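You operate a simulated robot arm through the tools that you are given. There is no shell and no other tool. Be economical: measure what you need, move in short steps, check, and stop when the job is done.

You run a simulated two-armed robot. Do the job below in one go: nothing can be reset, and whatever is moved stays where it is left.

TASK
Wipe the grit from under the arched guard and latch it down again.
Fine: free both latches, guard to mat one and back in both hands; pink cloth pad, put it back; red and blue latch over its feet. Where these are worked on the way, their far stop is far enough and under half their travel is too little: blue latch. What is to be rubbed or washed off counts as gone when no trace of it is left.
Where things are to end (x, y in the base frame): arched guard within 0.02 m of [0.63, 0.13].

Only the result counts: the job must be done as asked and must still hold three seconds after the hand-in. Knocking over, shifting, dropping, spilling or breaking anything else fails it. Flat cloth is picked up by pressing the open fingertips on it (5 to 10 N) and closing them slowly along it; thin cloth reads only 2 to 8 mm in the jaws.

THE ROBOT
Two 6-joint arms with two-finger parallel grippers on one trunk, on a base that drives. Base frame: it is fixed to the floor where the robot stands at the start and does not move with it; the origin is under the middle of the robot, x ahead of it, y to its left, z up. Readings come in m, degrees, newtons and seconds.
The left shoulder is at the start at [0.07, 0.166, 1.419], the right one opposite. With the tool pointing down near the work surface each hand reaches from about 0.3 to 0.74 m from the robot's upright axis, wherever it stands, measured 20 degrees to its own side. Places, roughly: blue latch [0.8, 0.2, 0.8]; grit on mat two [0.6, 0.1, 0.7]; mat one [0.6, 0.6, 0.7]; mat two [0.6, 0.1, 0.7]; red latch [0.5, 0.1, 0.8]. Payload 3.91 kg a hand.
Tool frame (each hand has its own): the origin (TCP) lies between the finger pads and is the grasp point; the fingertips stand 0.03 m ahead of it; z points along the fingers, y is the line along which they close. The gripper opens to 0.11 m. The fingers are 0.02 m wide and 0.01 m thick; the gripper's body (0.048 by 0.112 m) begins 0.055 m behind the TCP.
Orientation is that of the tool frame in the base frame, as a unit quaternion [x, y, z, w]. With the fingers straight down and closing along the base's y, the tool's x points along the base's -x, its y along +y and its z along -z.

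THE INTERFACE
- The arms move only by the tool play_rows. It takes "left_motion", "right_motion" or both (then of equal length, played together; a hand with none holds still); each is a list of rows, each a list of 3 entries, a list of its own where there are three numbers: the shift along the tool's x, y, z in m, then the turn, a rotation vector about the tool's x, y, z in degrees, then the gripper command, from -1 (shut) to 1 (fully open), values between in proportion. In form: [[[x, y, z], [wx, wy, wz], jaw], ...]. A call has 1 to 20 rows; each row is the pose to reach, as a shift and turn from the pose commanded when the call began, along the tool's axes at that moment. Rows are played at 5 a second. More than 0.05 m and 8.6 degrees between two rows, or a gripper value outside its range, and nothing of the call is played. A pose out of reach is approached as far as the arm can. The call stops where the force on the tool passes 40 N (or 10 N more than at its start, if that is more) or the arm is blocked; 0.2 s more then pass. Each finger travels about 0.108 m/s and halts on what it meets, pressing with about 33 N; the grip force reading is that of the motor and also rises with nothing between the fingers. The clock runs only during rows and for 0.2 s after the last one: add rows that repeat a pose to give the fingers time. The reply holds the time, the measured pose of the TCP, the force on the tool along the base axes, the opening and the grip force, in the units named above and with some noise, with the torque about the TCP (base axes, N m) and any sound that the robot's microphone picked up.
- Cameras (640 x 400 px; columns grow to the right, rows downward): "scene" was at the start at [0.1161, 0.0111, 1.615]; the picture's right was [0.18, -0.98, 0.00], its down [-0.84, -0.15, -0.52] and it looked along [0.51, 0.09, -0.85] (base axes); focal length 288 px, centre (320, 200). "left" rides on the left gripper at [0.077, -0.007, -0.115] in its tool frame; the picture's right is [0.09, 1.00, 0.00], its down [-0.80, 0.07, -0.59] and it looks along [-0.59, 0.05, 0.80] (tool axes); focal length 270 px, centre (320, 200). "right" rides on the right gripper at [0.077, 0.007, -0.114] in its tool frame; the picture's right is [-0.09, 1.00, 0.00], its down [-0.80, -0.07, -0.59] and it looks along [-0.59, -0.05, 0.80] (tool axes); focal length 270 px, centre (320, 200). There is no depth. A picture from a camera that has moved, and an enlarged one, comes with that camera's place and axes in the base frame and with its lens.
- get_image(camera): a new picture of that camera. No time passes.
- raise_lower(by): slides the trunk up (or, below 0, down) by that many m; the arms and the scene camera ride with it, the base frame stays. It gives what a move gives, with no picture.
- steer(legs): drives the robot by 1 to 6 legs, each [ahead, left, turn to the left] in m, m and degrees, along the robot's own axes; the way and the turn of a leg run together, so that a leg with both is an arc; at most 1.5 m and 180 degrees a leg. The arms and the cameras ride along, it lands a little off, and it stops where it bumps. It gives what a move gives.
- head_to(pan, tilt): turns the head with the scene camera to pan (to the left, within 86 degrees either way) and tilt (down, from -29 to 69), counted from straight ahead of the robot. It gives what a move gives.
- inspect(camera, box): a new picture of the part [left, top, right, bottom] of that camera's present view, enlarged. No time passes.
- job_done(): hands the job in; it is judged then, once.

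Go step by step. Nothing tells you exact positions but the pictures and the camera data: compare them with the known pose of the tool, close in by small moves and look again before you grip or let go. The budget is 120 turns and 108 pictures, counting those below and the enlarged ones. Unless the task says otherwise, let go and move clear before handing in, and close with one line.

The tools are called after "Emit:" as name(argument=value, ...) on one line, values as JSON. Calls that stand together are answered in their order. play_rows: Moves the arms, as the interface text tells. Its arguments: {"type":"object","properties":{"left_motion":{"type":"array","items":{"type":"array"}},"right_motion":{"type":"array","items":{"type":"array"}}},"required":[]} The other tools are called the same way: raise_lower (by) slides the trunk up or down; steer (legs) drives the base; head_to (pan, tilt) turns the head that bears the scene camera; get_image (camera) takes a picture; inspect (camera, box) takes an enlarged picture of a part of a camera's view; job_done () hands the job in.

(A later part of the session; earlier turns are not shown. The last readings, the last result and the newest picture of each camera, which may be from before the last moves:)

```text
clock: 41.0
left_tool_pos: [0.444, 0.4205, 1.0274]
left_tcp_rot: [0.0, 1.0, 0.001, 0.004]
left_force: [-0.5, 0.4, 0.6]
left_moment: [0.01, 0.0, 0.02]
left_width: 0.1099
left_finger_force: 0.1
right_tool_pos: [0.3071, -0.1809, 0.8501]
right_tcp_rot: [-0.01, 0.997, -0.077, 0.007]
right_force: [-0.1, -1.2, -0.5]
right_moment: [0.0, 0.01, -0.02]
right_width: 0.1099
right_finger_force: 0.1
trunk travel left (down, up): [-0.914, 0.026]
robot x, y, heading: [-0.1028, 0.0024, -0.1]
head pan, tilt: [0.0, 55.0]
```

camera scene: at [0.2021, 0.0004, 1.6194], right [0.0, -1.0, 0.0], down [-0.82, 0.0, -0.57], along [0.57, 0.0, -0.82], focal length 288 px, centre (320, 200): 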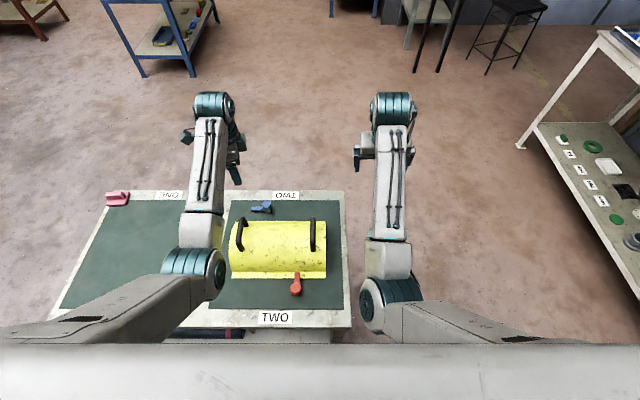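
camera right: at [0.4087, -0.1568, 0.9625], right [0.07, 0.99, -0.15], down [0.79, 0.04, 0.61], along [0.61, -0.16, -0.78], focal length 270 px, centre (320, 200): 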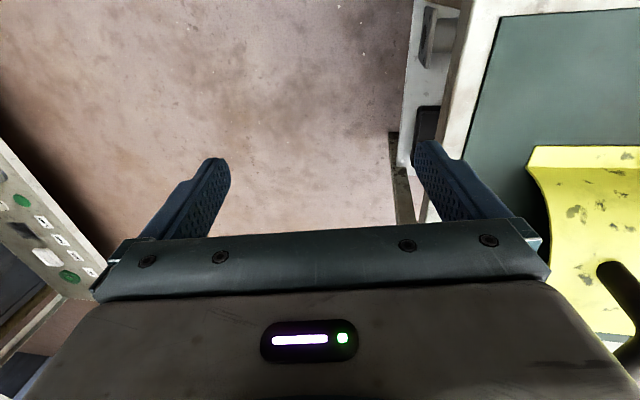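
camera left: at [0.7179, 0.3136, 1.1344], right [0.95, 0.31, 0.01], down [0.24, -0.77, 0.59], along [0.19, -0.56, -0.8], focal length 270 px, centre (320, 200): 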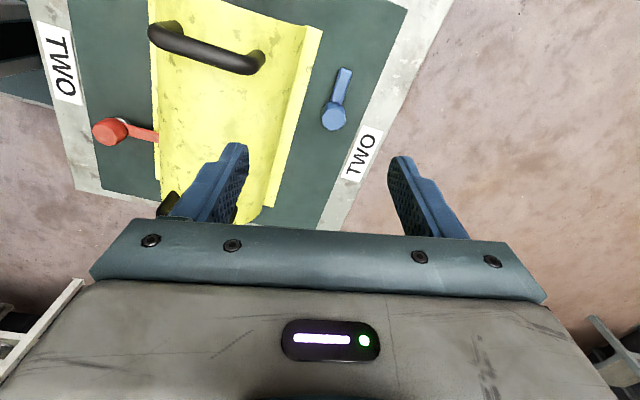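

Straighten the right hand and move it out then across to above the red knob.

Emit:
play_rows(right_motion=[[[-0.02, 0, -0.015], [-4.4, 0.4, 0.5], 1], [[-0.06, 0, -0.03], [-8.8, 0.8, 1.1], 1], [[-0.1, 0, -0.03], [-8.8, 0.8, 1.1], 1], [[-0.14, 0, -0.03], [-8.8, 0.8, 1.1], 1], [[-0.171, 0, -0.03], [-8.8, 0.8, 1.1], 1], [[-0.171, 0.04, -0.036], [-8.8, 0.8, 1.1], 1], [[-0.171, 0.08, -0.042], [-8.8, 0.8, 1.1], 1], [[-0.171, 0.12, -0.048], [-8.8, 0.8, 1.1], 1], [[-0.171, 0.16, -0.054], [-8.8, 0.8, 1.1], 1], [[-0.171, 0.2, -0.06], [-8.8, 0.8, 1.1], 1], [[-0.171, 0.23, -0.066], [-8.8, 0.8, 1.1], 1], [[-0.171, 0.25, -0.069], [-8.8, 0.8, 1.1], 1], [[-0.171, 0.25, -0.069], [-8.8, 0.8, 1.1], 1]])

Emit:
get_image(camera="right")

Emit:
get_image(camera="scene")

```text
clock: 43.0
left_tool_pos: [0.4437, 0.4199, 1.0276]
left_tcp_rot: [0.0, 1.0, 0.001, 0.005]
left_force: [-0.7, -0.4, 0.2]
left_moment: [-0.03, -0.01, 0.01]
left_width: 0.1099
left_finger_force: 0.2
right_tool_pos: [0.4719, -0.1409, 0.8423]
right_tcp_rot: [0.028, 0.996, -0.081, -0.009]
right_force: [0.2, -0.2, -0.4]
right_moment: [-0.01, 0.03, -0.02]
right_width: 0.11
right_finger_force: 0.1
right hand out of reach, approached as far as the arm can: row 9, 10
trunk travel left (down, up): [-0.914, 0.026]
robot x, y, heading: [-0.0966, 0.0009, 0.2]
head pan, tilt: [0.0, 55.0]
stopped in row 10 (right hand): the arm was blocked; the commanded pose is now the measured one
```

```text
75 pictures are left
camera right: at [0.3996, -0.1096, 0.9581], right [0.14, 0.98, -0.16], down [0.81, -0.02, 0.59], along [0.57, -0.21, -0.79], focal length 270 px, centre (320, 200)
```

right: 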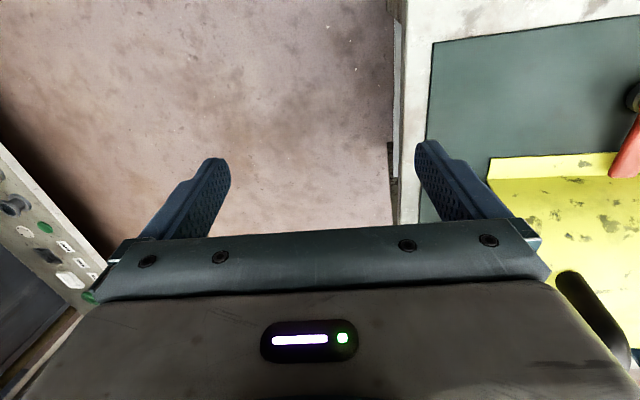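

```text
74 pictures are left
camera scene: at [0.0209, 0.001, 1.6194], right [0.0, -1.0, 0.0], down [-0.82, 0.0, -0.57], along [0.57, 0.0, -0.82], focal length 288 px, centre (320, 200)
```

scene: 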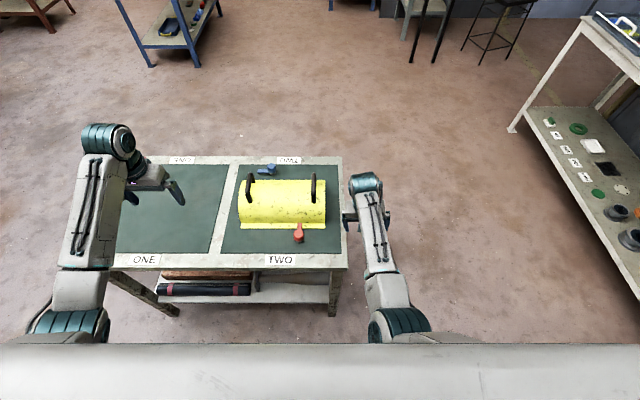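

The right arm can't reach inward across there; I'll use the left hand instead, shifting the robot 0.12 m to the right and straightening the right arm clear of things.

Emit:
steer(legs=[[0, -0.12, 0]])

Emit:
play_rows(right_motion=[[[-0.02, 0, -0.02], [-3.1, -0.3, -1], 1], [[-0.04, 0, -0.04], [-6.2, -0.6, -2], 1], [[-0.06, 0, -0.06], [-9.3, -1, -3.2], 1], [[-0.08, 0, -0.08], [-9.3, -1, -3.2], 1], [[-0.08, 0, -0.08], [-9.3, -1, -3.2], 1]])

Emit:
play_rows(left_motion=[[[0, 0, 0.04], [0, 0, 0], 1], [[0, 0, 0.08], [0, 0, 0], 1], [[-0.034, -0.02, 0.1], [0, 0, 0], 1], [[-0.034, -0.06, 0.1], [0, 0, 0], 1], [[-0.034, -0.1, 0.1], [0, 0, 0], 1], [[-0.034, -0.14, 0.1], [0, 0, 0], 1], [[-0.034, -0.18, 0.1], [0, 0, 0], 1], [[-0.034, -0.223, 0.1], [0, 0, 0], 1], [[-0.034, -0.223, 0.14], [0, 0, 0], 1], [[-0.034, -0.223, 0.14], [0, 0, 0], 1]])

Emit:
get_image(camera="left")

```text
clock: 44.3
left_tool_pos: [0.4452, 0.3023, 1.0269]
left_tcp_rot: [0.0, 1.0, 0.001, 0.004]
left_force: [0.3, -0.1, -0.6]
left_moment: [-0.01, 0.0, -0.01]
left_width: 0.11
left_finger_force: 0.1
right_tool_pos: [0.4733, -0.2592, 0.8434]
right_tcp_rot: [0.028, 0.996, -0.08, -0.009]
right_force: [0.6, 0.8, 0.6]
right_moment: [0.04, -0.02, -0.02]
right_width: 0.1098
right_finger_force: 0.1
trunk travel left (down, up): [-0.914, 0.026]
robot x, y, heading: [-0.1038, -0.1219, 0.1]
head pan, tilt: [0.0, 55.0]
```

```text
clock: 45.5
left_tool_pos: [0.4441, 0.3001, 1.0274]
left_tcp_rot: [0.0, 1.0, 0.002, 0.004]
left_force: [0.3, -0.4, 0.3]
left_moment: [-0.01, -0.01, -0.01]
left_width: 0.1101
left_finger_force: 0.1
right_tool_pos: [0.5541, -0.2518, 0.9224]
right_tcp_rot: [0.0, 1.0, 0.002, -0.001]
right_force: [-0.4, 0.2, -0.1]
right_moment: [0.01, -0.02, 0.0]
right_width: 0.11
right_finger_force: 0.1
trunk travel left (down, up): [-0.914, 0.026]
robot x, y, heading: [-0.0995, -0.1244, 0.1]
head pan, tilt: [0.0, 55.0]
```

```text
clock: 47.7
left_tool_pos: [0.4796, 0.0769, 0.8874]
left_tcp_rot: [0.0, 1.0, 0.001, 0.004]
left_force: [1.1, 0.2, 0.2]
left_moment: [0.03, 0.01, 0.0]
left_width: 0.1102
left_finger_force: 0.0
right_tool_pos: [0.555, -0.2516, 0.9212]
right_tcp_rot: [0.001, 1.0, 0.002, 0.0]
right_force: [0.4, 0.1, 0.3]
right_moment: [0.0, 0.03, 0.0]
right_width: 0.1099
right_finger_force: 0.2
trunk travel left (down, up): [-0.914, 0.026]
robot x, y, heading: [-0.102, -0.1219, 0.2]
head pan, tilt: [0.0, 55.0]
```

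```text
73 pictures are left
camera left: at [0.4021, 0.0694, 1.0019], right [-0.09, 1.0, 0.0], down [0.8, 0.07, 0.6], along [0.6, 0.05, -0.8], focal length 270 px, centre (320, 200)
```

left: 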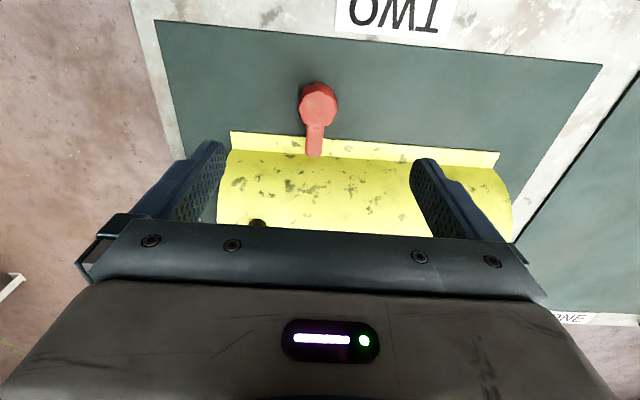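

Red knob at about (0.475, 0.074). Descend, grip it and test a clockwise twist.

Emit:
play_rows(left_motion=[[[0.0046, -0.0034, 0.04], [0, 0, 0], 1], [[0.0046, -0.0034, 0.08], [0, 0, 0], 1], [[0.0046, -0.0034, 0.116], [0, 0, 0], 1], [[0.0046, -0.0034, 0.116], [0, 0, 0], 0.3], [[0.0046, -0.0034, 0.116], [0, 0, 0], -0.2], [[0.0046, -0.0034, 0.116], [0, 0, 0], -0.7], [[0.0046, -0.0034, 0.116], [0, 0, 0], -0.7], [[0.0046, -0.0034, 0.116], [0, 0, 4], -0.7], [[0.0046, -0.0034, 0.116], [0, 0, 8], -0.7], [[0.0046, -0.0034, 0.116], [0, 0, 12], -0.7]])

Emit:
get_image(camera="left")

```text
clock: 49.9
left_tool_pos: [0.4762, 0.0764, 0.7709]
left_tcp_rot: [0.105, 0.995, 0.001, 0.003]
left_force: [-1.3, 5.2, -6.3]
left_moment: [-1.08, -1.11, 0.05]
left_width: 0.0329
left_finger_force: 45.0
right_tool_pos: [0.5549, -0.2516, 0.9211]
right_tcp_rot: [0.0, 1.0, 0.001, 0.0]
right_force: [-0.6, -0.6, 0.0]
right_moment: [0.0, 0.06, 0.01]
right_width: 0.11
right_finger_force: 0.1
trunk travel left (down, up): [-0.914, 0.026]
robot x, y, heading: [-0.0949, -0.1177, 0.1]
head pan, tilt: [0.0, 55.0]
```

```text
72 pictures are left
camera left: at [0.3984, 0.0845, 0.8857], right [0.12, 0.99, 0.0], down [0.79, -0.1, 0.6], along [0.6, -0.07, -0.8], focal length 270 px, centre (320, 200)
```

left: 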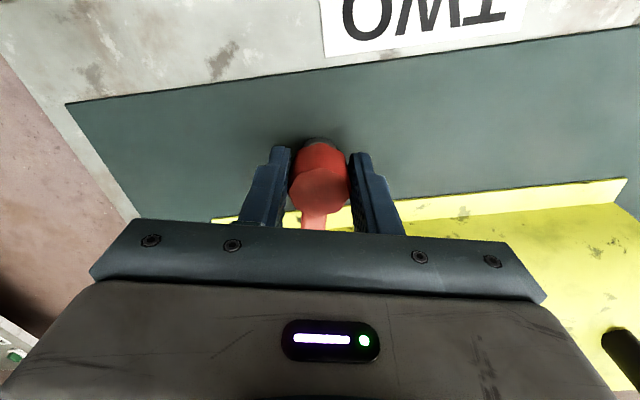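

It turns freely. Continue toward the far stop.

Emit:
play_rows(left_motion=[[[0, 0, 0], [0, 0, 6], -0.7], [[0, 0, 0], [0, 0, 12], -0.7], [[0, 0, 0], [0, 0, 18], -0.7], [[0, 0, 0], [0, 0, 24], -0.7], [[0, 0, 0], [0, 0, 30], -0.7], [[0, 0, 0], [0, 0, 36], -0.7], [[0, 0, 0], [0, 0, 42], -0.7], [[0, 0, 0], [0, 0, 48], -0.7], [[0, 0, 0], [0, 0, 54], -0.7], [[0, 0, 0], [0, 0, 60], -0.7], [[0, 0, 0], [0, 0, 66], -0.7], [[0, 0, 0], [0, 0, 72], -0.7], [[0, 0, 0], [0, 0, 78], -0.7], [[0, 0, 0], [0, 0, 82], -0.7]])

Emit:
get_image(camera="left")

```text
clock: 52.9
left_tool_pos: [0.48, 0.0772, 0.7706]
left_tcp_rot: [0.732, 0.681, 0.005, 0.003]
left_force: [23.4, 25.5, 4.0]
left_moment: [0.06, 0.72, 0.75]
left_width: 0.0334
left_finger_force: 44.6
right_tool_pos: [0.5581, -0.2507, 0.9204]
right_tcp_rot: [0.001, 1.0, 0.0, -0.003]
right_force: [-0.1, 0.0, -0.5]
right_moment: [0.02, -0.01, -0.01]
right_width: 0.1102
right_finger_force: 0.0
trunk travel left (down, up): [-0.914, 0.026]
robot x, y, heading: [-0.0978, -0.12, 0.4]
head pan, tilt: [0.0, 55.0]
```

```text
71 pictures are left
camera left: at [0.4775, 0.1541, 0.8863], right [1.0, 0.02, 0.01], down [0.01, -0.8, 0.59], along [0.02, -0.59, -0.8], focal length 270 px, centre (320, 200)
```

left: 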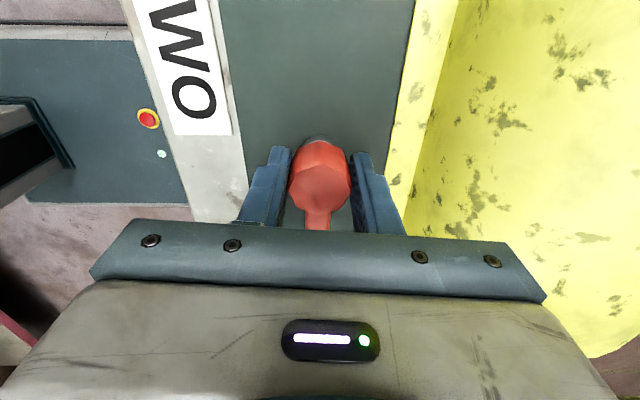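

Red latch is at about 94° with stop torque. Release slightly, rise, and look.

Emit:
play_rows(left_motion=[[[0, 0, 0], [0, 0, 0], -0.1], [[0, 0, 0], [0, 0, 0], -0.1], [[0, 0, 0], [0, 0, 0], -0.1], [[0, 0, -0.03], [0, 0, 0], -0.1], [[0, 0, -0.07], [0, 0, 0], -0.1], [[0, 0, -0.11], [0, 0, 0], -0.1], [[0, 0, -0.15], [0, 0, 0], 0.2], [[0, 0, -0.16], [0, 0, 0], 0.2]])

Emit:
get_image(camera="left")

Emit:
inspect(camera="scene", box=[180, 130, 400, 270])

```text
clock: 54.7
left_tool_pos: [0.475, 0.0731, 0.9323]
left_tcp_rot: [0.731, 0.682, 0.003, 0.001]
left_force: [0.3, 0.2, 0.3]
left_moment: [0.0, -0.03, -0.01]
left_width: 0.0659
left_finger_force: 0.1
right_tool_pos: [0.5543, -0.2514, 0.9207]
right_tcp_rot: [0.001, 1.0, 0.002, -0.002]
right_force: [0.1, 0.7, 0.5]
right_moment: [0.0, -0.01, 0.01]
right_width: 0.11
right_finger_force: 0.0
trunk travel left (down, up): [-0.914, 0.026]
robot x, y, heading: [-0.1003, -0.1199, 0.2]
head pan, tilt: [0.0, 55.0]
```

```text
70 pictures are left
camera left: at [0.4729, 0.1499, 1.0477], right [1.0, 0.02, 0.01], down [0.01, -0.81, 0.59], along [0.02, -0.59, -0.81], focal length 270 px, centre (320, 200)
```

left: 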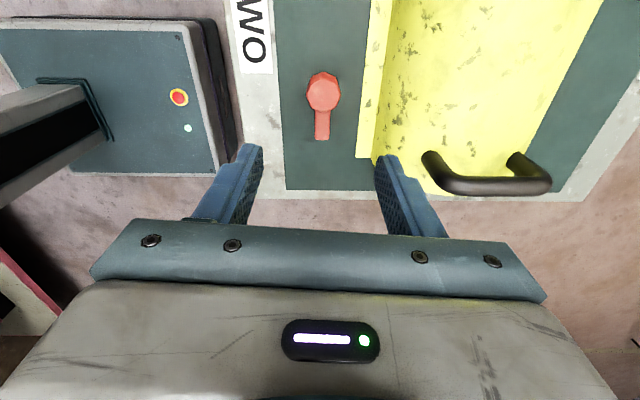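

```text
2.86 times, centred on (290, 200) of scene
camera zoom: at [0.0216, -0.1199, 1.6194], right [0.0, -1.0, 0.0], down [-0.82, 0.0, -0.57], along [0.57, 0.0, -0.82], focal length 822 px, centre (406, 200)
```

zoom: 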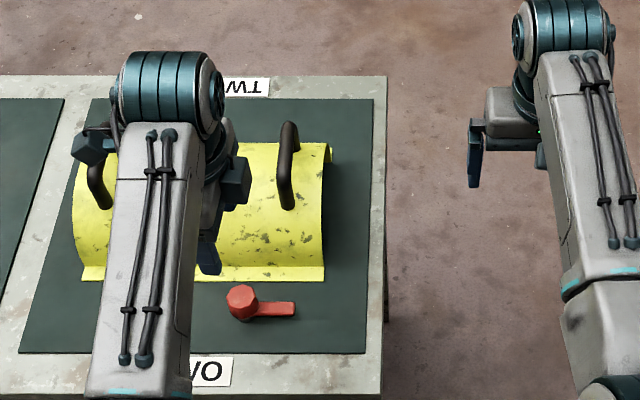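

Both latches are free. Next, restore the left wrist, raise both hands and centre the robot on the guard (y 0.13) for the two-handed grip.

Emit:
play_rows(left_motion=[[[0, 0.0, -0.03], [0, 0, -8], 1], [[0, 0.0, -0.06], [0, 0, -16], 1], [[0, 0.01, -0.07], [0, 0, -24], 1], [[0, 0.02, -0.07], [0, 0, -32], 1], [[0, 0.03, -0.07], [0, 0, -40], 1], [[0, 0.04, -0.07], [0, 0, -48], 1], [[0, 0.05, -0.07], [0, 0, -56], 1], [[0.004, 0.055, -0.07], [0, 0, -64], 1], [[0.004, 0.055, -0.07], [0, 0, -72], 1], [[0.004, 0.055, -0.07], [0, 0, -80], 1], [[0.004, 0.055, -0.07], [0, 0, -88], 1], [[0.004, 0.055, -0.07], [0, 0, -94], 1], [[0.004, 0.055, -0.07], [0, 0, -94], 1]], right_motion=[[[0, 0, -0.02], [0, 0, 0], 1], [[0, 0, -0.04], [0, 0, 0], 1], [[0, 0, -0.06], [0, 0, 0], 1], [[0, 0, -0.07], [0, 0, 0], 1], [[0, 0, -0.07], [0, 0, 0], 1], [[0, 0, -0.07], [0, 0, 0], 1], [[0, 0, -0.07], [0, 0, 0], 1], [[0, 0, -0.07], [0, 0, 0], 1], [[0, 0, -0.07], [0, 0, 0], 1], [[0, 0, -0.07], [0, 0, 0], 1], [[0, 0, -0.07], [0, 0, 0], 1], [[0, 0, -0.07], [0, 0, 0], 1], [[0, 0, -0.07], [0, 0, 0], 1]])

Emit:
steer(legs=[[0.09, 0.25, 0]])

Emit:
get_image(camera="left")

Emit:
get_image(camera="right")

Emit:
get_image(camera="scene")

```text
clock: 57.5
left_tool_pos: [0.5313, 0.0736, 1.0019]
left_tcp_rot: [0.0, 1.0, 0.001, 0.005]
left_force: [0.3, -1.0, -1.1]
left_moment: [0.0, 0.02, 0.03]
left_width: 0.1099
left_finger_force: 0.1
right_tool_pos: [0.555, -0.2521, 0.9912]
right_tcp_rot: [0.001, 1.0, 0.002, -0.001]
right_force: [0.0, -0.3, 0.6]
right_moment: [0.02, 0.01, 0.03]
right_width: 0.1098
right_finger_force: 0.1
trunk travel left (down, up): [-0.914, 0.026]
robot x, y, heading: [-0.1001, -0.1242, 0.3]
head pan, tilt: [0.0, 55.0]
```

```text
clock: 59.4
left_tool_pos: [0.6183, 0.3239, 1.0024]
left_tcp_rot: [-0.001, 1.0, 0.002, 0.004]
left_force: [-0.2, 0.2, 0.0]
left_moment: [0.03, 0.01, -0.01]
left_width: 0.1101
left_finger_force: 0.1
right_tool_pos: [0.6419, -0.0024, 0.9907]
right_tcp_rot: [0.001, 1.0, 0.001, -0.002]
right_force: [0.7, 0.6, 0.0]
right_moment: [0.03, -0.01, 0.0]
right_width: 0.1099
right_finger_force: 0.0
trunk travel left (down, up): [-0.914, 0.026]
robot x, y, heading: [-0.0118, 0.129, 0.3]
head pan, tilt: [0.0, 55.0]
```

```text
68 pictures are left
camera left: at [0.5396, 0.3163, 1.1177], right [-0.09, 1.0, 0.0], down [0.8, 0.07, 0.6], along [0.6, 0.06, -0.8], focal length 270 px, centre (320, 200)
```

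left: 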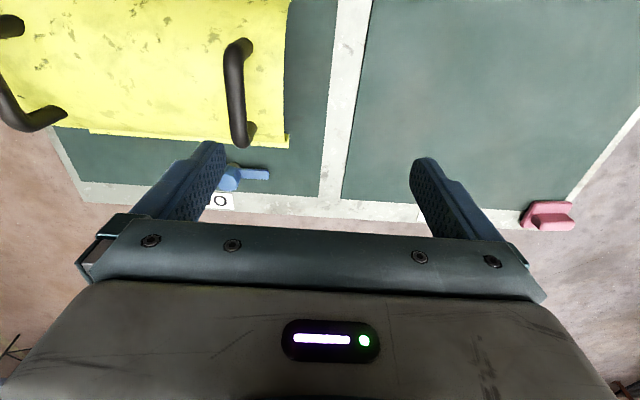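

```text
67 pictures are left
camera right: at [0.5663, 0.0054, 1.1073], right [0.09, 1.0, 0.0], down [0.8, -0.07, 0.59], along [0.59, -0.05, -0.8], focal length 270 px, centre (320, 200)
```

right: 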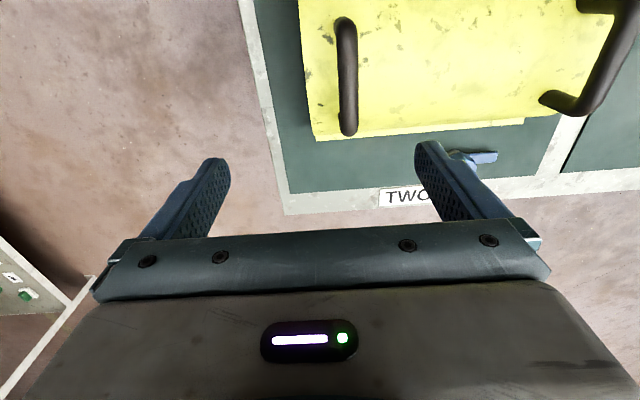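

```text
66 pictures are left
camera scene: at [0.1088, 0.1294, 1.6195], right [0.0, -1.0, 0.0], down [-0.82, 0.0, -0.57], along [0.57, 0.0, -0.82], focal length 288 px, centre (320, 200)
```

scene: 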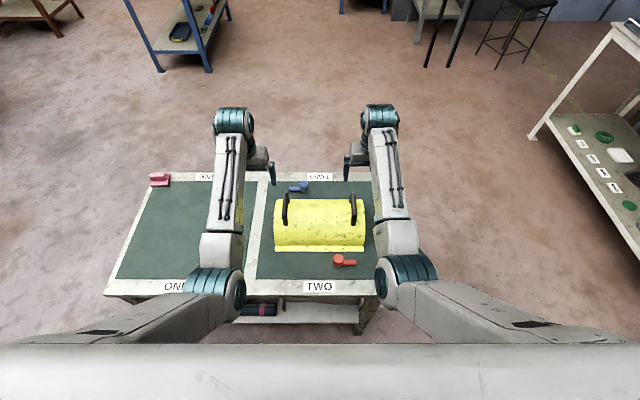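

Handles: left bar mid about (0.624, 0.247), right bar mid about (0.623, 0.024), bar top z about 0.855. I'll align both hands above them, partly lowered, then look.

Emit:
play_rows(left_motion=[[[-0.003, -0.04, 0], [0, 0, 0], 1], [[-0.006, -0.077, 0.0], [0, 0, 0], 1], [[-0.006, -0.077, 0.04], [0, 0, 0], 1], [[-0.006, -0.077, 0.08], [0, 0, 0], 1], [[-0.006, -0.077, 0.08], [0, 0, 0], 1]], right_motion=[[[0.01, 0.013, 0], [0, 0, 0], 1], [[0.019, 0.026, 0.0], [0, 0, 0], 1], [[0.019, 0.026, 0.035], [0, 0, 0], 1], [[0.019, 0.026, 0.07], [0, 0, 0], 1], [[0.019, 0.026, 0.07], [0, 0, 0], 1]])

Emit:
get_image(camera="left")

Emit:
get_image(camera="right")

```text
clock: 60.6
left_tool_pos: [0.6231, 0.2477, 0.9221]
left_tcp_rot: [0.0, 1.0, 0.002, 0.003]
left_force: [-1.2, -0.6, 0.2]
left_moment: [0.0, 0.0, -0.02]
left_width: 0.1101
left_finger_force: 0.1
right_tool_pos: [0.6227, 0.0242, 0.9214]
right_tcp_rot: [0.001, 1.0, 0.002, 0.0]
right_force: [-0.8, -0.9, 0.1]
right_moment: [0.01, -0.02, 0.01]
right_width: 0.11
right_finger_force: 0.0
trunk travel left (down, up): [-0.914, 0.026]
robot x, y, heading: [-0.0137, 0.134, -0.1]
head pan, tilt: [0.0, 55.0]
```

```text
65 pictures are left
camera left: at [0.546, 0.24, 1.0369], right [-0.09, 1.0, 0.0], down [0.8, 0.07, 0.6], along [0.6, 0.05, -0.8], focal length 270 px, centre (320, 200)
```

left: 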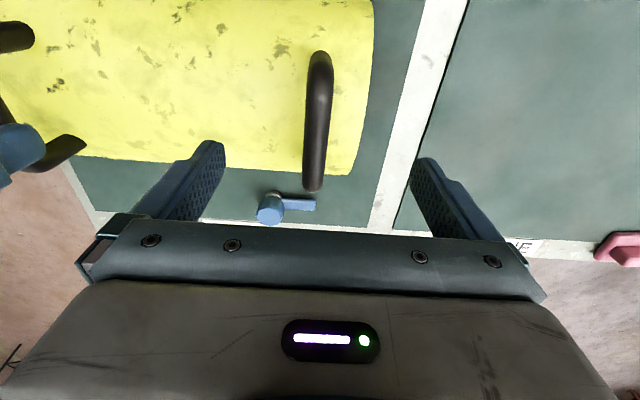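

```text
64 pictures are left
camera right: at [0.5469, 0.0321, 1.0377], right [0.09, 1.0, 0.0], down [0.8, -0.07, 0.59], along [0.59, -0.05, -0.8], focal length 270 px, centre (320, 200)
```

right: 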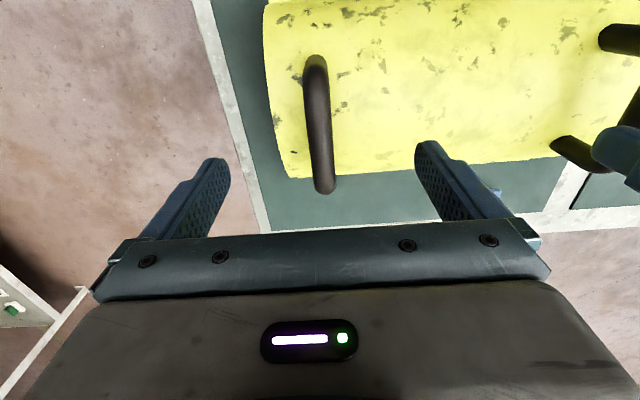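

Aligned within a few mm. Lower both hands over the bars and close.

Emit:
play_rows(left_motion=[[[0.005, -0.004, 0.03], [0, 0, 0], 1], [[0.005, -0.004, 0.055], [0, 0, 0], 1], [[0.005, -0.004, 0.07], [0, 0, 0], 1], [[0.005, -0.004, 0.07], [0, 0, 0], 0.3], [[0.005, -0.004, 0.07], [0, 0, 0], -0.3], [[0.005, -0.004, 0.07], [0, 0, 0], -0.8], [[0.005, -0.004, 0.07], [0, 0, 0], -1], [[0.005, -0.004, 0.07], [0, 0, 0], -1], [[0.005, -0.004, 0.07], [0, 0, 0], -1]], right_motion=[[[0.005, 0.001, 0.03], [0, 0, 0], 1], [[0.005, 0.001, 0.055], [0, 0, 0], 1], [[0.005, 0.001, 0.069], [0, 0, 0], 1], [[0.005, 0.001, 0.069], [0, 0, 0], 0.3], [[0.005, 0.001, 0.069], [0, 0, 0], -0.3], [[0.005, 0.001, 0.069], [0, 0, 0], -0.8], [[0.005, 0.001, 0.069], [0, 0, 0], -1], [[0.005, 0.001, 0.069], [0, 0, 0], -1], [[0.005, 0.001, 0.069], [0, 0, 0], -1]])

Emit:
get_image(camera="left")

Emit:
get_image(camera="right")

```text
clock: 62.6
left_tool_pos: [0.6207, 0.2459, 0.851]
left_tcp_rot: [0.0, 1.0, 0.003, 0.004]
left_force: [0.2, 15.0, -0.5]
left_moment: [-0.04, 0.08, 0.02]
left_width: 0.0174
left_finger_force: 32.6
right_tool_pos: [0.6195, 0.0257, 0.852]
right_tcp_rot: [0.001, 1.0, 0.0, -0.001]
right_force: [-1.2, -17.4, 1.5]
right_moment: [0.02, 0.07, 0.11]
right_width: 0.0173
right_finger_force: 33.4
trunk travel left (down, up): [-0.914, 0.026]
robot x, y, heading: [-0.0095, 0.1334, 0.3]
head pan, tilt: [0.0, 55.0]
```

```text
63 pictures are left
camera left: at [0.5424, 0.2376, 0.9661], right [-0.09, 1.0, 0.0], down [0.8, 0.07, 0.6], along [0.6, 0.06, -0.8], focal length 270 px, centre (320, 200)
```

left: 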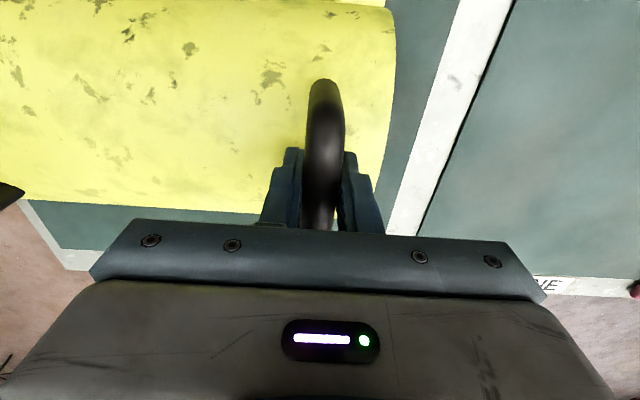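

```text
62 pictures are left
camera right: at [0.5429, 0.0334, 0.9687], right [0.09, 1.0, 0.0], down [0.8, -0.07, 0.59], along [0.59, -0.05, -0.81], focal length 270 px, centre (320, 200)
```

right: 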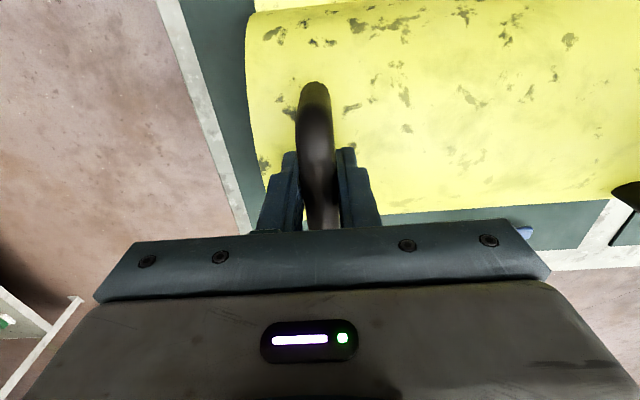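

Both bars are held (17 mm). Lift together by 0.12 m and check that it hangs level.

Emit:
play_rows(left_motion=[[[0, 0, -0.01], [0, 0, 0], -1], [[0, 0, -0.025], [0, 0, 0], -1], [[0, 0, -0.045], [0, 0, 0], -1], [[0, 0, -0.065], [0, 0, 0], -1], [[0, 0, -0.085], [0, 0, 0], -1], [[0, 0, -0.105], [0, 0, 0], -1], [[0, 0, -0.12], [0, 0, 0], -1], [[0, 0, -0.12], [0, 0, 0], -1]], right_motion=[[[0, 0, -0.01], [0, 0, 0], -1], [[0, 0, -0.025], [0, 0, 0], -1], [[0, 0, -0.045], [0, 0, 0], -1], [[0, 0, -0.065], [0, 0, 0], -1], [[0, 0, -0.085], [0, 0, 0], -1], [[0, 0, -0.105], [0, 0, 0], -1], [[0, 0, -0.12], [0, 0, 0], -1], [[0, 0, -0.12], [0, 0, 0], -1]])

Emit:
get_image(camera="scene")

```text
clock: 64.4
left_tool_pos: [0.6194, 0.2434, 0.9718]
left_tcp_rot: [0.0, 1.0, 0.001, 0.005]
left_force: [0.1, 0.1, 0.6]
left_moment: [-0.02, 0.02, 0.01]
left_width: 0.0
left_finger_force: 33.1
right_tool_pos: [0.6185, 0.0265, 0.9731]
right_tcp_rot: [0.001, 1.0, 0.002, 0.0]
right_force: [0.6, -0.1, -1.2]
right_moment: [-0.01, 0.0, -0.02]
right_width: 0.0
right_finger_force: 33.1
trunk travel left (down, up): [-0.914, 0.026]
robot x, y, heading: [-0.0133, 0.1315, 0.3]
head pan, tilt: [0.0, 55.0]
```

```text
61 pictures are left
camera scene: at [0.1097, 0.1316, 1.6194], right [0.0, -1.0, 0.0], down [-0.82, 0.0, -0.57], along [0.57, 0.0, -0.82], focal length 288 px, centre (320, 200)
```

scene: 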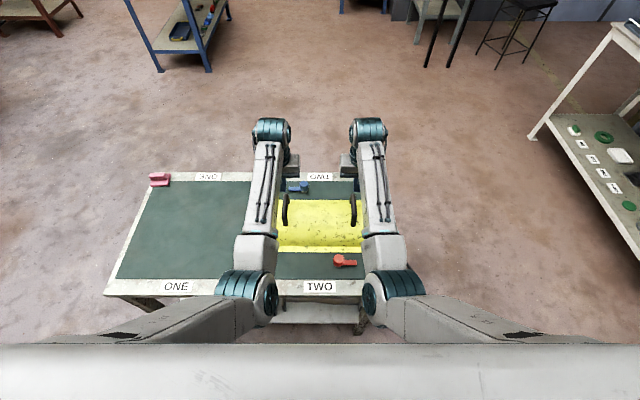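

The bars slipped out — the grip was too shallow; the guard stayed down. I'll reopen and measure the bar height better.

Emit:
play_rows(left_motion=[[[0, 0, 0], [0, 0, 0], 0.5], [[0, 0, 0], [0, 0, 0], 1], [[0, 0, 0], [0, 0, 0], 1]], right_motion=[[[0, 0, 0], [0, 0, 0], 0.5], [[0, 0, 0], [0, 0, 0], 1], [[0, 0, 0], [0, 0, 0], 1]])

Emit:
get_image(camera="left")

Emit:
get_image(camera="right")

Emit:
inspect(camera="scene", box=[230, 150, 410, 290])

```text
clock: 65.2
left_tool_pos: [0.6195, 0.2428, 0.9719]
left_tcp_rot: [0.0, 1.0, 0.002, 0.003]
left_force: [-0.6, 0.2, 0.6]
left_moment: [0.04, 0.01, 0.02]
left_width: 0.1101
left_finger_force: 0.0
right_tool_pos: [0.6175, 0.0248, 0.9733]
right_tcp_rot: [0.001, 1.0, 0.002, -0.001]
right_force: [-0.6, -0.7, -0.4]
right_moment: [0.01, 0.02, -0.01]
right_width: 0.1098
right_finger_force: 0.0
trunk travel left (down, up): [-0.914, 0.026]
robot x, y, heading: [-0.0131, 0.1316, 0.3]
head pan, tilt: [0.0, 55.0]
```

```text
60 pictures are left
camera left: at [0.5417, 0.2365, 1.0869], right [-0.09, 1.0, 0.0], down [0.8, 0.07, 0.6], along [0.6, 0.05, -0.8], focal length 270 px, centre (320, 200)
```

left: 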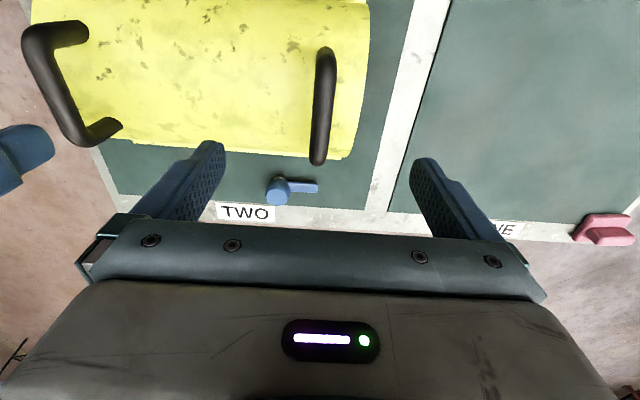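

```text
59 pictures are left
camera right: at [0.5425, 0.0338, 1.0879], right [0.09, 1.0, 0.0], down [0.8, -0.07, 0.59], along [0.59, -0.05, -0.81], focal length 270 px, centre (320, 200)
```

right: 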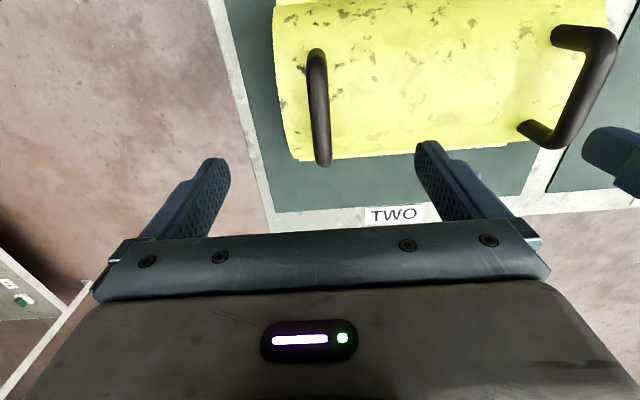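

```text
2.86 times, centred on (320, 220) of scene
camera zoom: at [0.1096, 0.1316, 1.6194], right [0.0, -1.0, 0.0], down [-0.82, 0.0, -0.57], along [0.57, 0.0, -0.82], focal length 822 px, centre (320, 143)
```

zoom: 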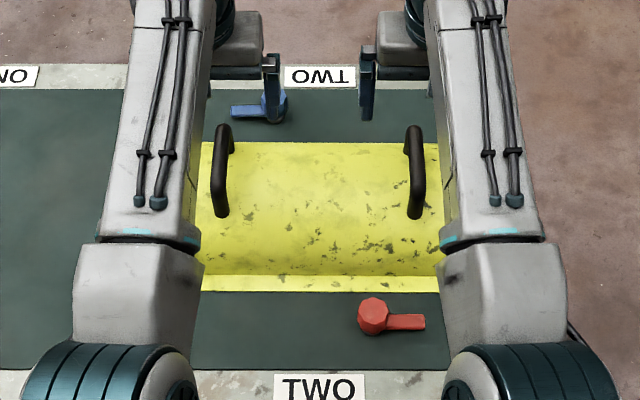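

The bar looks to be at z ~0.845, so I'll grip 13 mm deeper this time, with y slightly corrected (bars at 0.2475 / 0.0235) to avoid side strain. First down, watching contact.

Emit:
play_rows(left_motion=[[[0, 0.004, 0.04], [0, 0, 0], 1], [[0, 0.004, 0.08], [0, 0, 0], 1], [[0, 0.004, 0.11], [0, 0, 0], 1], [[0, 0.004, 0.122], [0, 0, 0], 1], [[0, 0.004, 0.128], [0, 0, 0], 1], [[0, 0.004, 0.133], [0, 0, 0], 1], [[0, 0.004, 0.133], [0, 0, 0], 1]], right_motion=[[[0, -0.002, 0.04], [0, 0, 0], 1], [[0, -0.002, 0.08], [0, 0, 0], 1], [[0, -0.002, 0.11], [0, 0, 0], 1], [[0, -0.002, 0.123], [0, 0, 0], 1], [[0, -0.002, 0.129], [0, 0, 0], 1], [[0, -0.002, 0.134], [0, 0, 0], 1], [[0, -0.002, 0.134], [0, 0, 0], 1]])

```text
clock: 66.8
left_tool_pos: [0.6197, 0.2486, 0.8431]
left_tcp_rot: [0.0, 1.0, 0.001, 0.008]
left_force: [4.5, 1.2, 15.9]
left_moment: [-0.88, -0.02, 0.38]
left_width: 0.1097
left_finger_force: 0.1
right_tool_pos: [0.6181, 0.0254, 0.8415]
right_tcp_rot: [0.001, 1.0, 0.003, 0.004]
right_force: [4.9, -1.1, 26.2]
right_moment: [1.46, 0.11, -0.12]
right_width: 0.1094
right_finger_force: 0.0
trunk travel left (down, up): [-0.914, 0.026]
robot x, y, heading: [-0.0121, 0.1304, 0.1]
head pan, tilt: [0.0, 55.0]
```

The fingertips just touch the arch at TCP 0.843, so that is the depth limit. I'll raise 3 mm, close, and lift slowly in small steps while reading forces.

Emit:
play_rows(left_motion=[[[0, -0.001, -0.007], [0, 0, 0], 1], [[0, -0.001, -0.007], [0, 0, 0], 0.3], [[0, -0.001, -0.007], [0, 0, 0], -0.3], [[0, -0.001, -0.007], [0, 0, 0], -0.8], [[0, -0.001, -0.007], [0, 0, 0], -1], [[0, -0.001, -0.007], [0, 0, 0], -1], [[0, -0.001, -0.007], [0, 0, 0], -1]], right_motion=[[[0, 0, -0.007], [0, 0, 0], 1], [[0, 0, -0.007], [0, 0, 0], 0.3], [[0, 0, -0.007], [0, 0, 0], -0.3], [[0, 0, -0.007], [0, 0, 0], -0.8], [[0, 0, -0.007], [0, 0, 0], -1], [[0, 0, -0.007], [0, 0, 0], -1], [[0, 0, -0.007], [0, 0, 0], -1]])

Emit:
play_rows(left_motion=[[[0, 0, -0.003], [0, 0, 0], -1], [[0, 0, -0.006], [0, 0, 0], -1], [[0, 0, -0.009], [0, 0, 0], -1], [[0, 0, -0.009], [0, 0, 0], -1]], right_motion=[[[0, 0, -0.003], [0, 0, 0], -1], [[0, 0, -0.006], [0, 0, 0], -1], [[0, 0, -0.009], [0, 0, 0], -1], [[0, 0, -0.009], [0, 0, 0], -1]])

```text
clock: 68.4
left_tool_pos: [0.6212, 0.2468, 0.8452]
left_tcp_rot: [0.001, 1.0, 0.0, 0.004]
left_force: [-4.0, -22.3, 2.0]
left_moment: [0.04, 0.18, -0.08]
left_width: 0.0177
left_finger_force: 32.7
right_tool_pos: [0.6176, 0.0255, 0.8437]
right_tcp_rot: [0.0, 1.0, 0.003, -0.001]
right_force: [1.7, 22.6, 0.8]
right_moment: [-0.39, 0.58, -0.11]
right_width: 0.0176
right_finger_force: 32.5
trunk travel left (down, up): [-0.914, 0.026]
robot x, y, heading: [-0.0101, 0.1338, 0.6]
head pan, tilt: [0.0, 55.0]
```

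```text
clock: 69.4
left_tool_pos: [0.6214, 0.2465, 0.8528]
left_tcp_rot: [0.001, 1.0, 0.0, 0.004]
left_force: [0.1, -29.9, -5.5]
left_moment: [0.27, -0.3, 0.04]
left_width: 0.0174
left_finger_force: 33.2
right_tool_pos: [0.6188, 0.0252, 0.8535]
right_tcp_rot: [0.0, 1.0, 0.003, -0.001]
right_force: [0.3, 29.8, -5.6]
right_moment: [-0.32, 0.43, -0.02]
right_width: 0.0175
right_finger_force: 33.0
trunk travel left (down, up): [-0.914, 0.026]
robot x, y, heading: [-0.0143, 0.1305, 0.3]
head pan, tilt: [0.0, 55.0]
```

Now it's carrying (about 5.5 N each), but the hands strain sideways 30 N. I'll relax 2 mm each inward and continue lifting gradually.

Emit:
play_rows(left_motion=[[[0, -0.001, 0], [0, 0, 0], -1], [[0, -0.002, 0], [0, 0, 0], -1], [[0, -0.002, -0.005], [0, 0, 0], -1], [[0, -0.002, -0.01], [0, 0, 0], -1], [[0, -0.002, -0.01], [0, 0, 0], -1]], right_motion=[[[0, 0.001, 0], [0, 0, 0], -1], [[0, 0.002, 0], [0, 0, 0], -1], [[0, 0.002, -0.005], [0, 0, 0], -1], [[0, 0.002, -0.01], [0, 0, 0], -1], [[0, 0.002, -0.01], [0, 0, 0], -1]])

Emit:
get_image(camera="scene")

```text
clock: 70.6
left_tool_pos: [0.6213, 0.2466, 0.8642]
left_tcp_rot: [0.0, 1.0, 0.001, 0.003]
left_force: [-0.2, -12.4, -4.2]
left_moment: [0.1, 0.17, 0.02]
left_width: 0.0177
left_finger_force: 32.7
right_tool_pos: [0.6202, 0.0253, 0.8634]
right_tcp_rot: [0.001, 1.0, 0.001, -0.001]
right_force: [0.4, 12.4, -4.9]
right_moment: [-0.13, -0.07, 0.08]
right_width: 0.0177
right_finger_force: 32.9
trunk travel left (down, up): [-0.914, 0.026]
robot x, y, heading: [-0.0128, 0.1314, 0.3]
head pan, tilt: [0.0, 55.0]
```

```text
57 pictures are left
camera scene: at [0.1118, 0.1316, 1.6192], right [0.0, -1.0, 0.0], down [-0.82, 0.0, -0.57], along [0.57, 0.0, -0.82], focal length 288 px, centre (320, 200)
```

scene: 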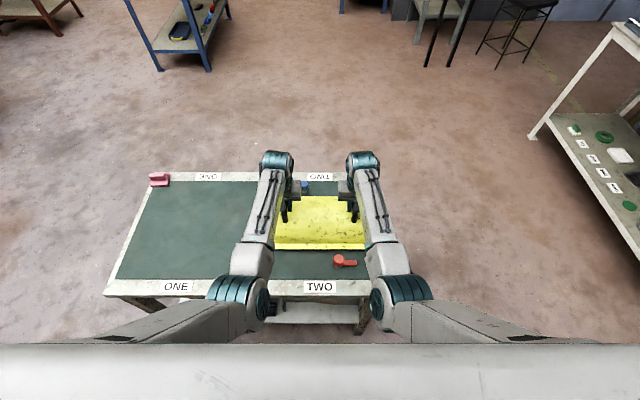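

Holding well. Continue lifting to about 0.95.

Emit:
play_rows(left_motion=[[[0, -0.001, -0.01], [0, 0, 0], -1], [[0, -0.001, -0.02], [0, 0, 0], -1], [[0, -0.001, -0.03], [0, 0, 0], -1], [[0, -0.001, -0.04], [0, 0, 0], -1], [[0, -0.001, -0.05], [0, 0, 0], -1], [[0, -0.001, -0.06], [0, 0, 0], -1], [[0, -0.001, -0.07], [0, 0, 0], -1], [[0, -0.001, -0.08], [0, 0, 0], -1], [[0, -0.001, -0.08], [0, 0, 0], -1]], right_motion=[[[0, 0.001, -0.01], [0, 0, 0], -1], [[0, 0.001, -0.02], [0, 0, 0], -1], [[0, 0.001, -0.03], [0, 0, 0], -1], [[0, 0.001, -0.04], [0, 0, 0], -1], [[0, 0.001, -0.05], [0, 0, 0], -1], [[0, 0.001, -0.06], [0, 0, 0], -1], [[0, 0.001, -0.07], [0, 0, 0], -1], [[0, 0.001, -0.08], [0, 0, 0], -1], [[0, 0.001, -0.08], [0, 0, 0], -1]])

Emit:
get_image(camera="scene")

```text
clock: 72.6
left_tool_pos: [0.6211, 0.2456, 0.9434]
left_tcp_rot: [0.001, 1.0, 0.003, 0.004]
left_force: [0.2, 29.7, -4.5]
left_moment: [-0.32, 0.03, 0.02]
left_width: 0.0174
left_finger_force: 33.3
right_tool_pos: [0.6191, 0.0253, 0.9431]
right_tcp_rot: [0.001, 1.0, 0.0, -0.002]
right_force: [-0.2, -29.1, -4.6]
right_moment: [0.27, 0.0, 0.13]
right_width: 0.0175
right_finger_force: 32.8
trunk travel left (down, up): [-0.914, 0.026]
robot x, y, heading: [-0.0087, 0.1343, 0.3]
head pan, tilt: [0.0, 55.0]
```

```text
56 pictures are left
camera scene: at [0.1118, 0.1316, 1.6192], right [0.0, -1.0, 0.0], down [-0.82, 0.0, -0.57], along [0.57, 0.0, -0.82], focal length 288 px, centre (320, 200)
```

scene: 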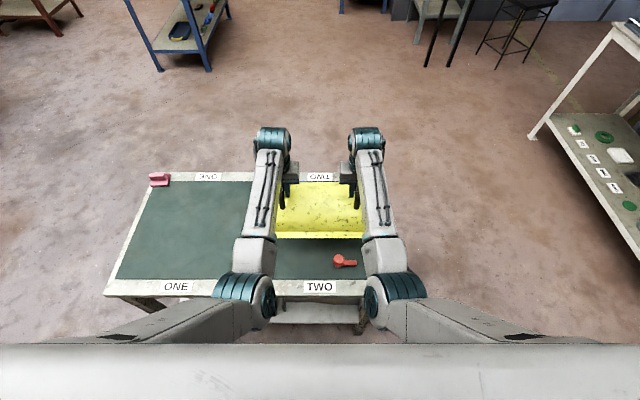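

Lifted. I'll ease the side strain by 0.7 mm each, then drive left 0.445 m to bring the guard over mat one.

Emit:
play_rows(left_motion=[[[0, 0.0007, 0], [0, 0, 0], -1], [[0, 0.0007, 0], [0, 0, 0], -1]], right_motion=[[[0, -0.0007, 0], [0, 0, 0], -1], [[0, -0.0007, 0], [0, 0, 0], -1]])

Emit:
steer(legs=[[0, 0.445, 0]])

Emit:
get_image(camera="scene")

```text
clock: 73.2
left_tool_pos: [0.6209, 0.2456, 0.9439]
left_tcp_rot: [0.0, 1.0, 0.003, 0.004]
left_force: [1.4, 26.7, -4.7]
left_moment: [-0.17, -0.13, 0.01]
left_width: 0.0175
left_finger_force: 32.9
right_tool_pos: [0.6208, 0.0254, 0.9427]
right_tcp_rot: [0.001, 1.0, 0.0, -0.001]
right_force: [-0.8, -27.9, -5.3]
right_moment: [0.29, 0.2, 0.1]
right_width: 0.0173
right_finger_force: 33.0
trunk travel left (down, up): [-0.914, 0.026]
robot x, y, heading: [-0.0139, 0.1364, 0.4]
head pan, tilt: [0.0, 55.0]
```

```text
clock: 75.9
left_tool_pos: [0.6199, 0.6853, 0.9436]
left_tcp_rot: [0.001, 1.0, 0.003, 0.003]
left_force: [0.4, 27.6, -4.8]
left_moment: [-0.23, 0.08, 0.08]
left_width: 0.0178
left_finger_force: 33.0
right_tool_pos: [0.6189, 0.4651, 0.9438]
right_tcp_rot: [0.001, 1.0, 0.001, -0.001]
right_force: [-1.2, -26.9, -4.4]
right_moment: [0.33, 0.01, 0.1]
right_width: 0.0174
right_finger_force: 33.0
trunk travel left (down, up): [-0.914, 0.026]
robot x, y, heading: [-0.0135, 0.5761, 0.1]
head pan, tilt: [0.0, 55.0]
```

```text
55 pictures are left
camera scene: at [0.1106, 0.5712, 1.6192], right [0.0, -1.0, 0.0], down [-0.82, 0.0, -0.57], along [0.57, 0.0, -0.82], focal length 288 px, centre (320, 200)
```

scene: 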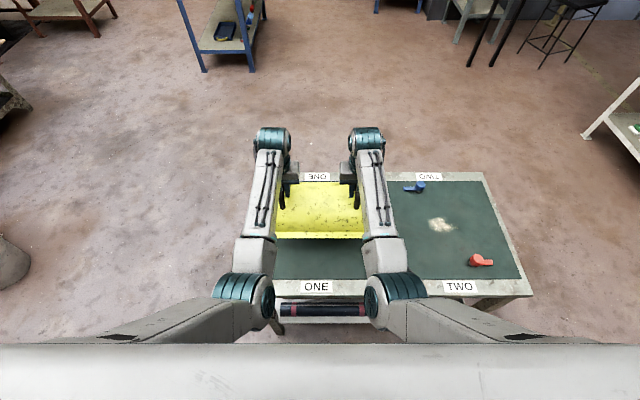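

The grit patch is visible on mat two. Now lower the guard onto mat one.

Emit:
play_rows(left_motion=[[[0, 0, 0.012], [0, 0, 0], -1], [[0, 0, 0.024], [0, 0, 0], -1], [[0, 0, 0.036], [0, 0, 0], -1], [[0, 0, 0.048], [0, 0, 0], -1], [[0, 0, 0.06], [0, 0, 0], -1], [[0, 0, 0.072], [0, 0, 0], -1], [[0, 0, 0.082], [0, 0, 0], -1], [[0, 0, 0.088], [0, 0, 0], -1], [[0, 0, 0.092], [0, 0, 0], -1], [[0, 0, 0.096], [0, 0, 0], -1], [[0, 0, 0.098], [0, 0, 0], -1], [[0, 0, 0.098], [0, 0, 0], -1]], right_motion=[[[0, 0, 0.012], [0, 0, 0], -1], [[0, 0, 0.024], [0, 0, 0], -1], [[0, 0, 0.036], [0, 0, 0], -1], [[0, 0, 0.048], [0, 0, 0], -1], [[0, 0, 0.06], [0, 0, 0], -1], [[0, 0, 0.072], [0, 0, 0], -1], [[0, 0, 0.082], [0, 0, 0], -1], [[0, 0, 0.088], [0, 0, 0], -1], [[0, 0, 0.092], [0, 0, 0], -1], [[0, 0, 0.096], [0, 0, 0], -1], [[0, 0, 0.098], [0, 0, 0], -1], [[0, 0, 0.098], [0, 0, 0], -1]])

```text
clock: 78.5
left_tool_pos: [0.6214, 0.6868, 0.8461]
left_tcp_rot: [0.001, 1.0, 0.001, 0.004]
left_force: [-1.6, 0.7, -5.3]
left_moment: [-0.01, 0.22, -0.2]
left_width: 0.0174
left_finger_force: 33.2
right_tool_pos: [0.6186, 0.4663, 0.8449]
right_tcp_rot: [0.002, 1.0, 0.0, -0.001]
right_force: [1.5, -1.3, -4.0]
right_moment: [0.04, -0.12, -0.13]
right_width: 0.0177
right_finger_force: 32.7
trunk travel left (down, up): [-0.914, 0.026]
robot x, y, heading: [-0.0149, 0.5775, -0.1]
head pan, tilt: [0.0, 55.0]
```

Still carrying weight; lower a few mm more until it's seated.

Emit:
play_rows(left_motion=[[[0, 0, 0.002], [0, 0, 0], -1], [[0, 0, 0.003], [0, 0, 0], -1], [[0, 0, 0.003], [0, 0, 0], -1]], right_motion=[[[0, 0, 0.002], [0, 0, 0], -1], [[0, 0, 0.003], [0, 0, 0], -1], [[0, 0, 0.003], [0, 0, 0], -1]])

```text
clock: 79.3
left_tool_pos: [0.6202, 0.6852, 0.8453]
left_tcp_rot: [0.001, 1.0, 0.002, 0.006]
left_force: [-1.6, -0.1, 14.4]
left_moment: [-0.01, 0.81, -0.33]
left_width: 0.0174
left_finger_force: 32.6
right_tool_pos: [0.6174, 0.4645, 0.8444]
right_tcp_rot: [0.002, 1.0, 0.001, -0.001]
right_force: [4.6, -1.4, -3.6]
right_moment: [0.0, 0.76, -0.3]
right_width: 0.0177
right_finger_force: 32.6
trunk travel left (down, up): [-0.914, 0.026]
robot x, y, heading: [-0.0129, 0.5733, -0.0]
head pan, tilt: [0.0, 55.0]
```

Left foot is seated; drop the right a touch, then open both and rise.

Emit:
play_rows(left_motion=[[[0, 0, -0.001], [0, 0, 0], -1], [[0, 0, -0.001], [0, 0, 0], -1], [[0, 0, -0.001], [0, 0, 0], -0.5], [[0, 0, -0.001], [0, 0, 0], 0.2], [[0, 0, -0.001], [0, 0, 0], 0.2], [[0, 0, -0.03], [0, 0, 0], 0.2], [[0, 0, -0.07], [0, 0, 0], 0.5], [[0, 0, -0.11], [0, 0, 0], 1], [[0, 0, -0.14], [0, 0, 0], 1]], right_motion=[[[0, 0, 0.001], [0, 0, 0], -1], [[0, 0, 0.002], [0, 0, 0], -1], [[0, 0, 0.002], [0, 0, 0], -0.5], [[0, 0, 0.002], [0, 0, 0], 0.2], [[0, 0, 0.002], [0, 0, 0], 0.2], [[0, 0, -0.03], [0, 0, 0], 0.2], [[0, 0, -0.07], [0, 0, 0], 0.5], [[0, 0, -0.11], [0, 0, 0], 1], [[0, 0, -0.14], [0, 0, 0], 1]])

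Emit:
get_image(camera="left")

Emit:
get_image(camera="right")

```text
clock: 81.3
left_tool_pos: [0.6183, 0.6843, 0.9852]
left_tcp_rot: [0.0, 1.0, 0.002, 0.004]
left_force: [0.2, 0.8, 0.4]
left_moment: [0.01, -0.03, -0.02]
left_width: 0.1101
left_finger_force: 0.0
right_tool_pos: [0.6181, 0.4635, 0.983]
right_tcp_rot: [0.002, 1.0, 0.001, 0.0]
right_force: [0.0, 0.6, -0.3]
right_moment: [-0.02, 0.01, 0.01]
right_width: 0.1099
right_finger_force: 0.0
trunk travel left (down, up): [-0.914, 0.026]
robot x, y, heading: [-0.0155, 0.5726, -0.4]
head pan, tilt: [0.0, 55.0]
```

```text
54 pictures are left
camera left: at [0.5402, 0.6776, 1.099], right [-0.09, 1.0, 0.0], down [0.8, 0.07, 0.6], along [0.6, 0.05, -0.8], focal length 270 px, centre (320, 200)
```

left: 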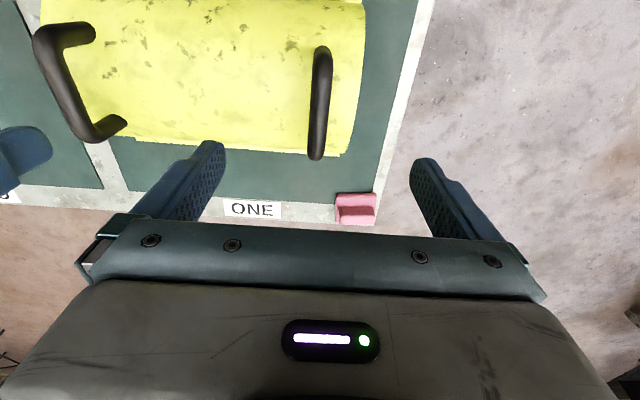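

```text
53 pictures are left
camera right: at [0.5422, 0.4727, 1.0989], right [0.09, 1.0, 0.0], down [0.8, -0.07, 0.59], along [0.59, -0.05, -0.81], focal length 270 px, centre (320, 200)
```

right: 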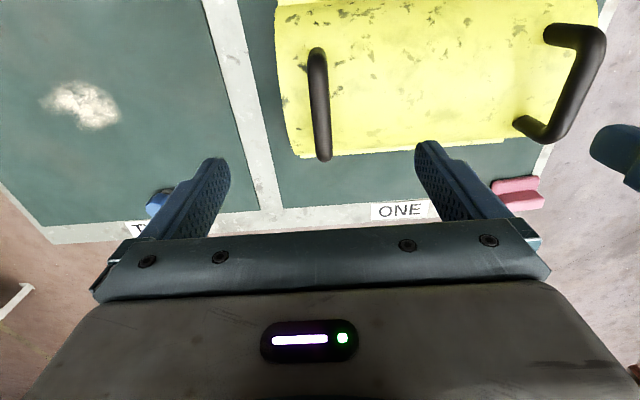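

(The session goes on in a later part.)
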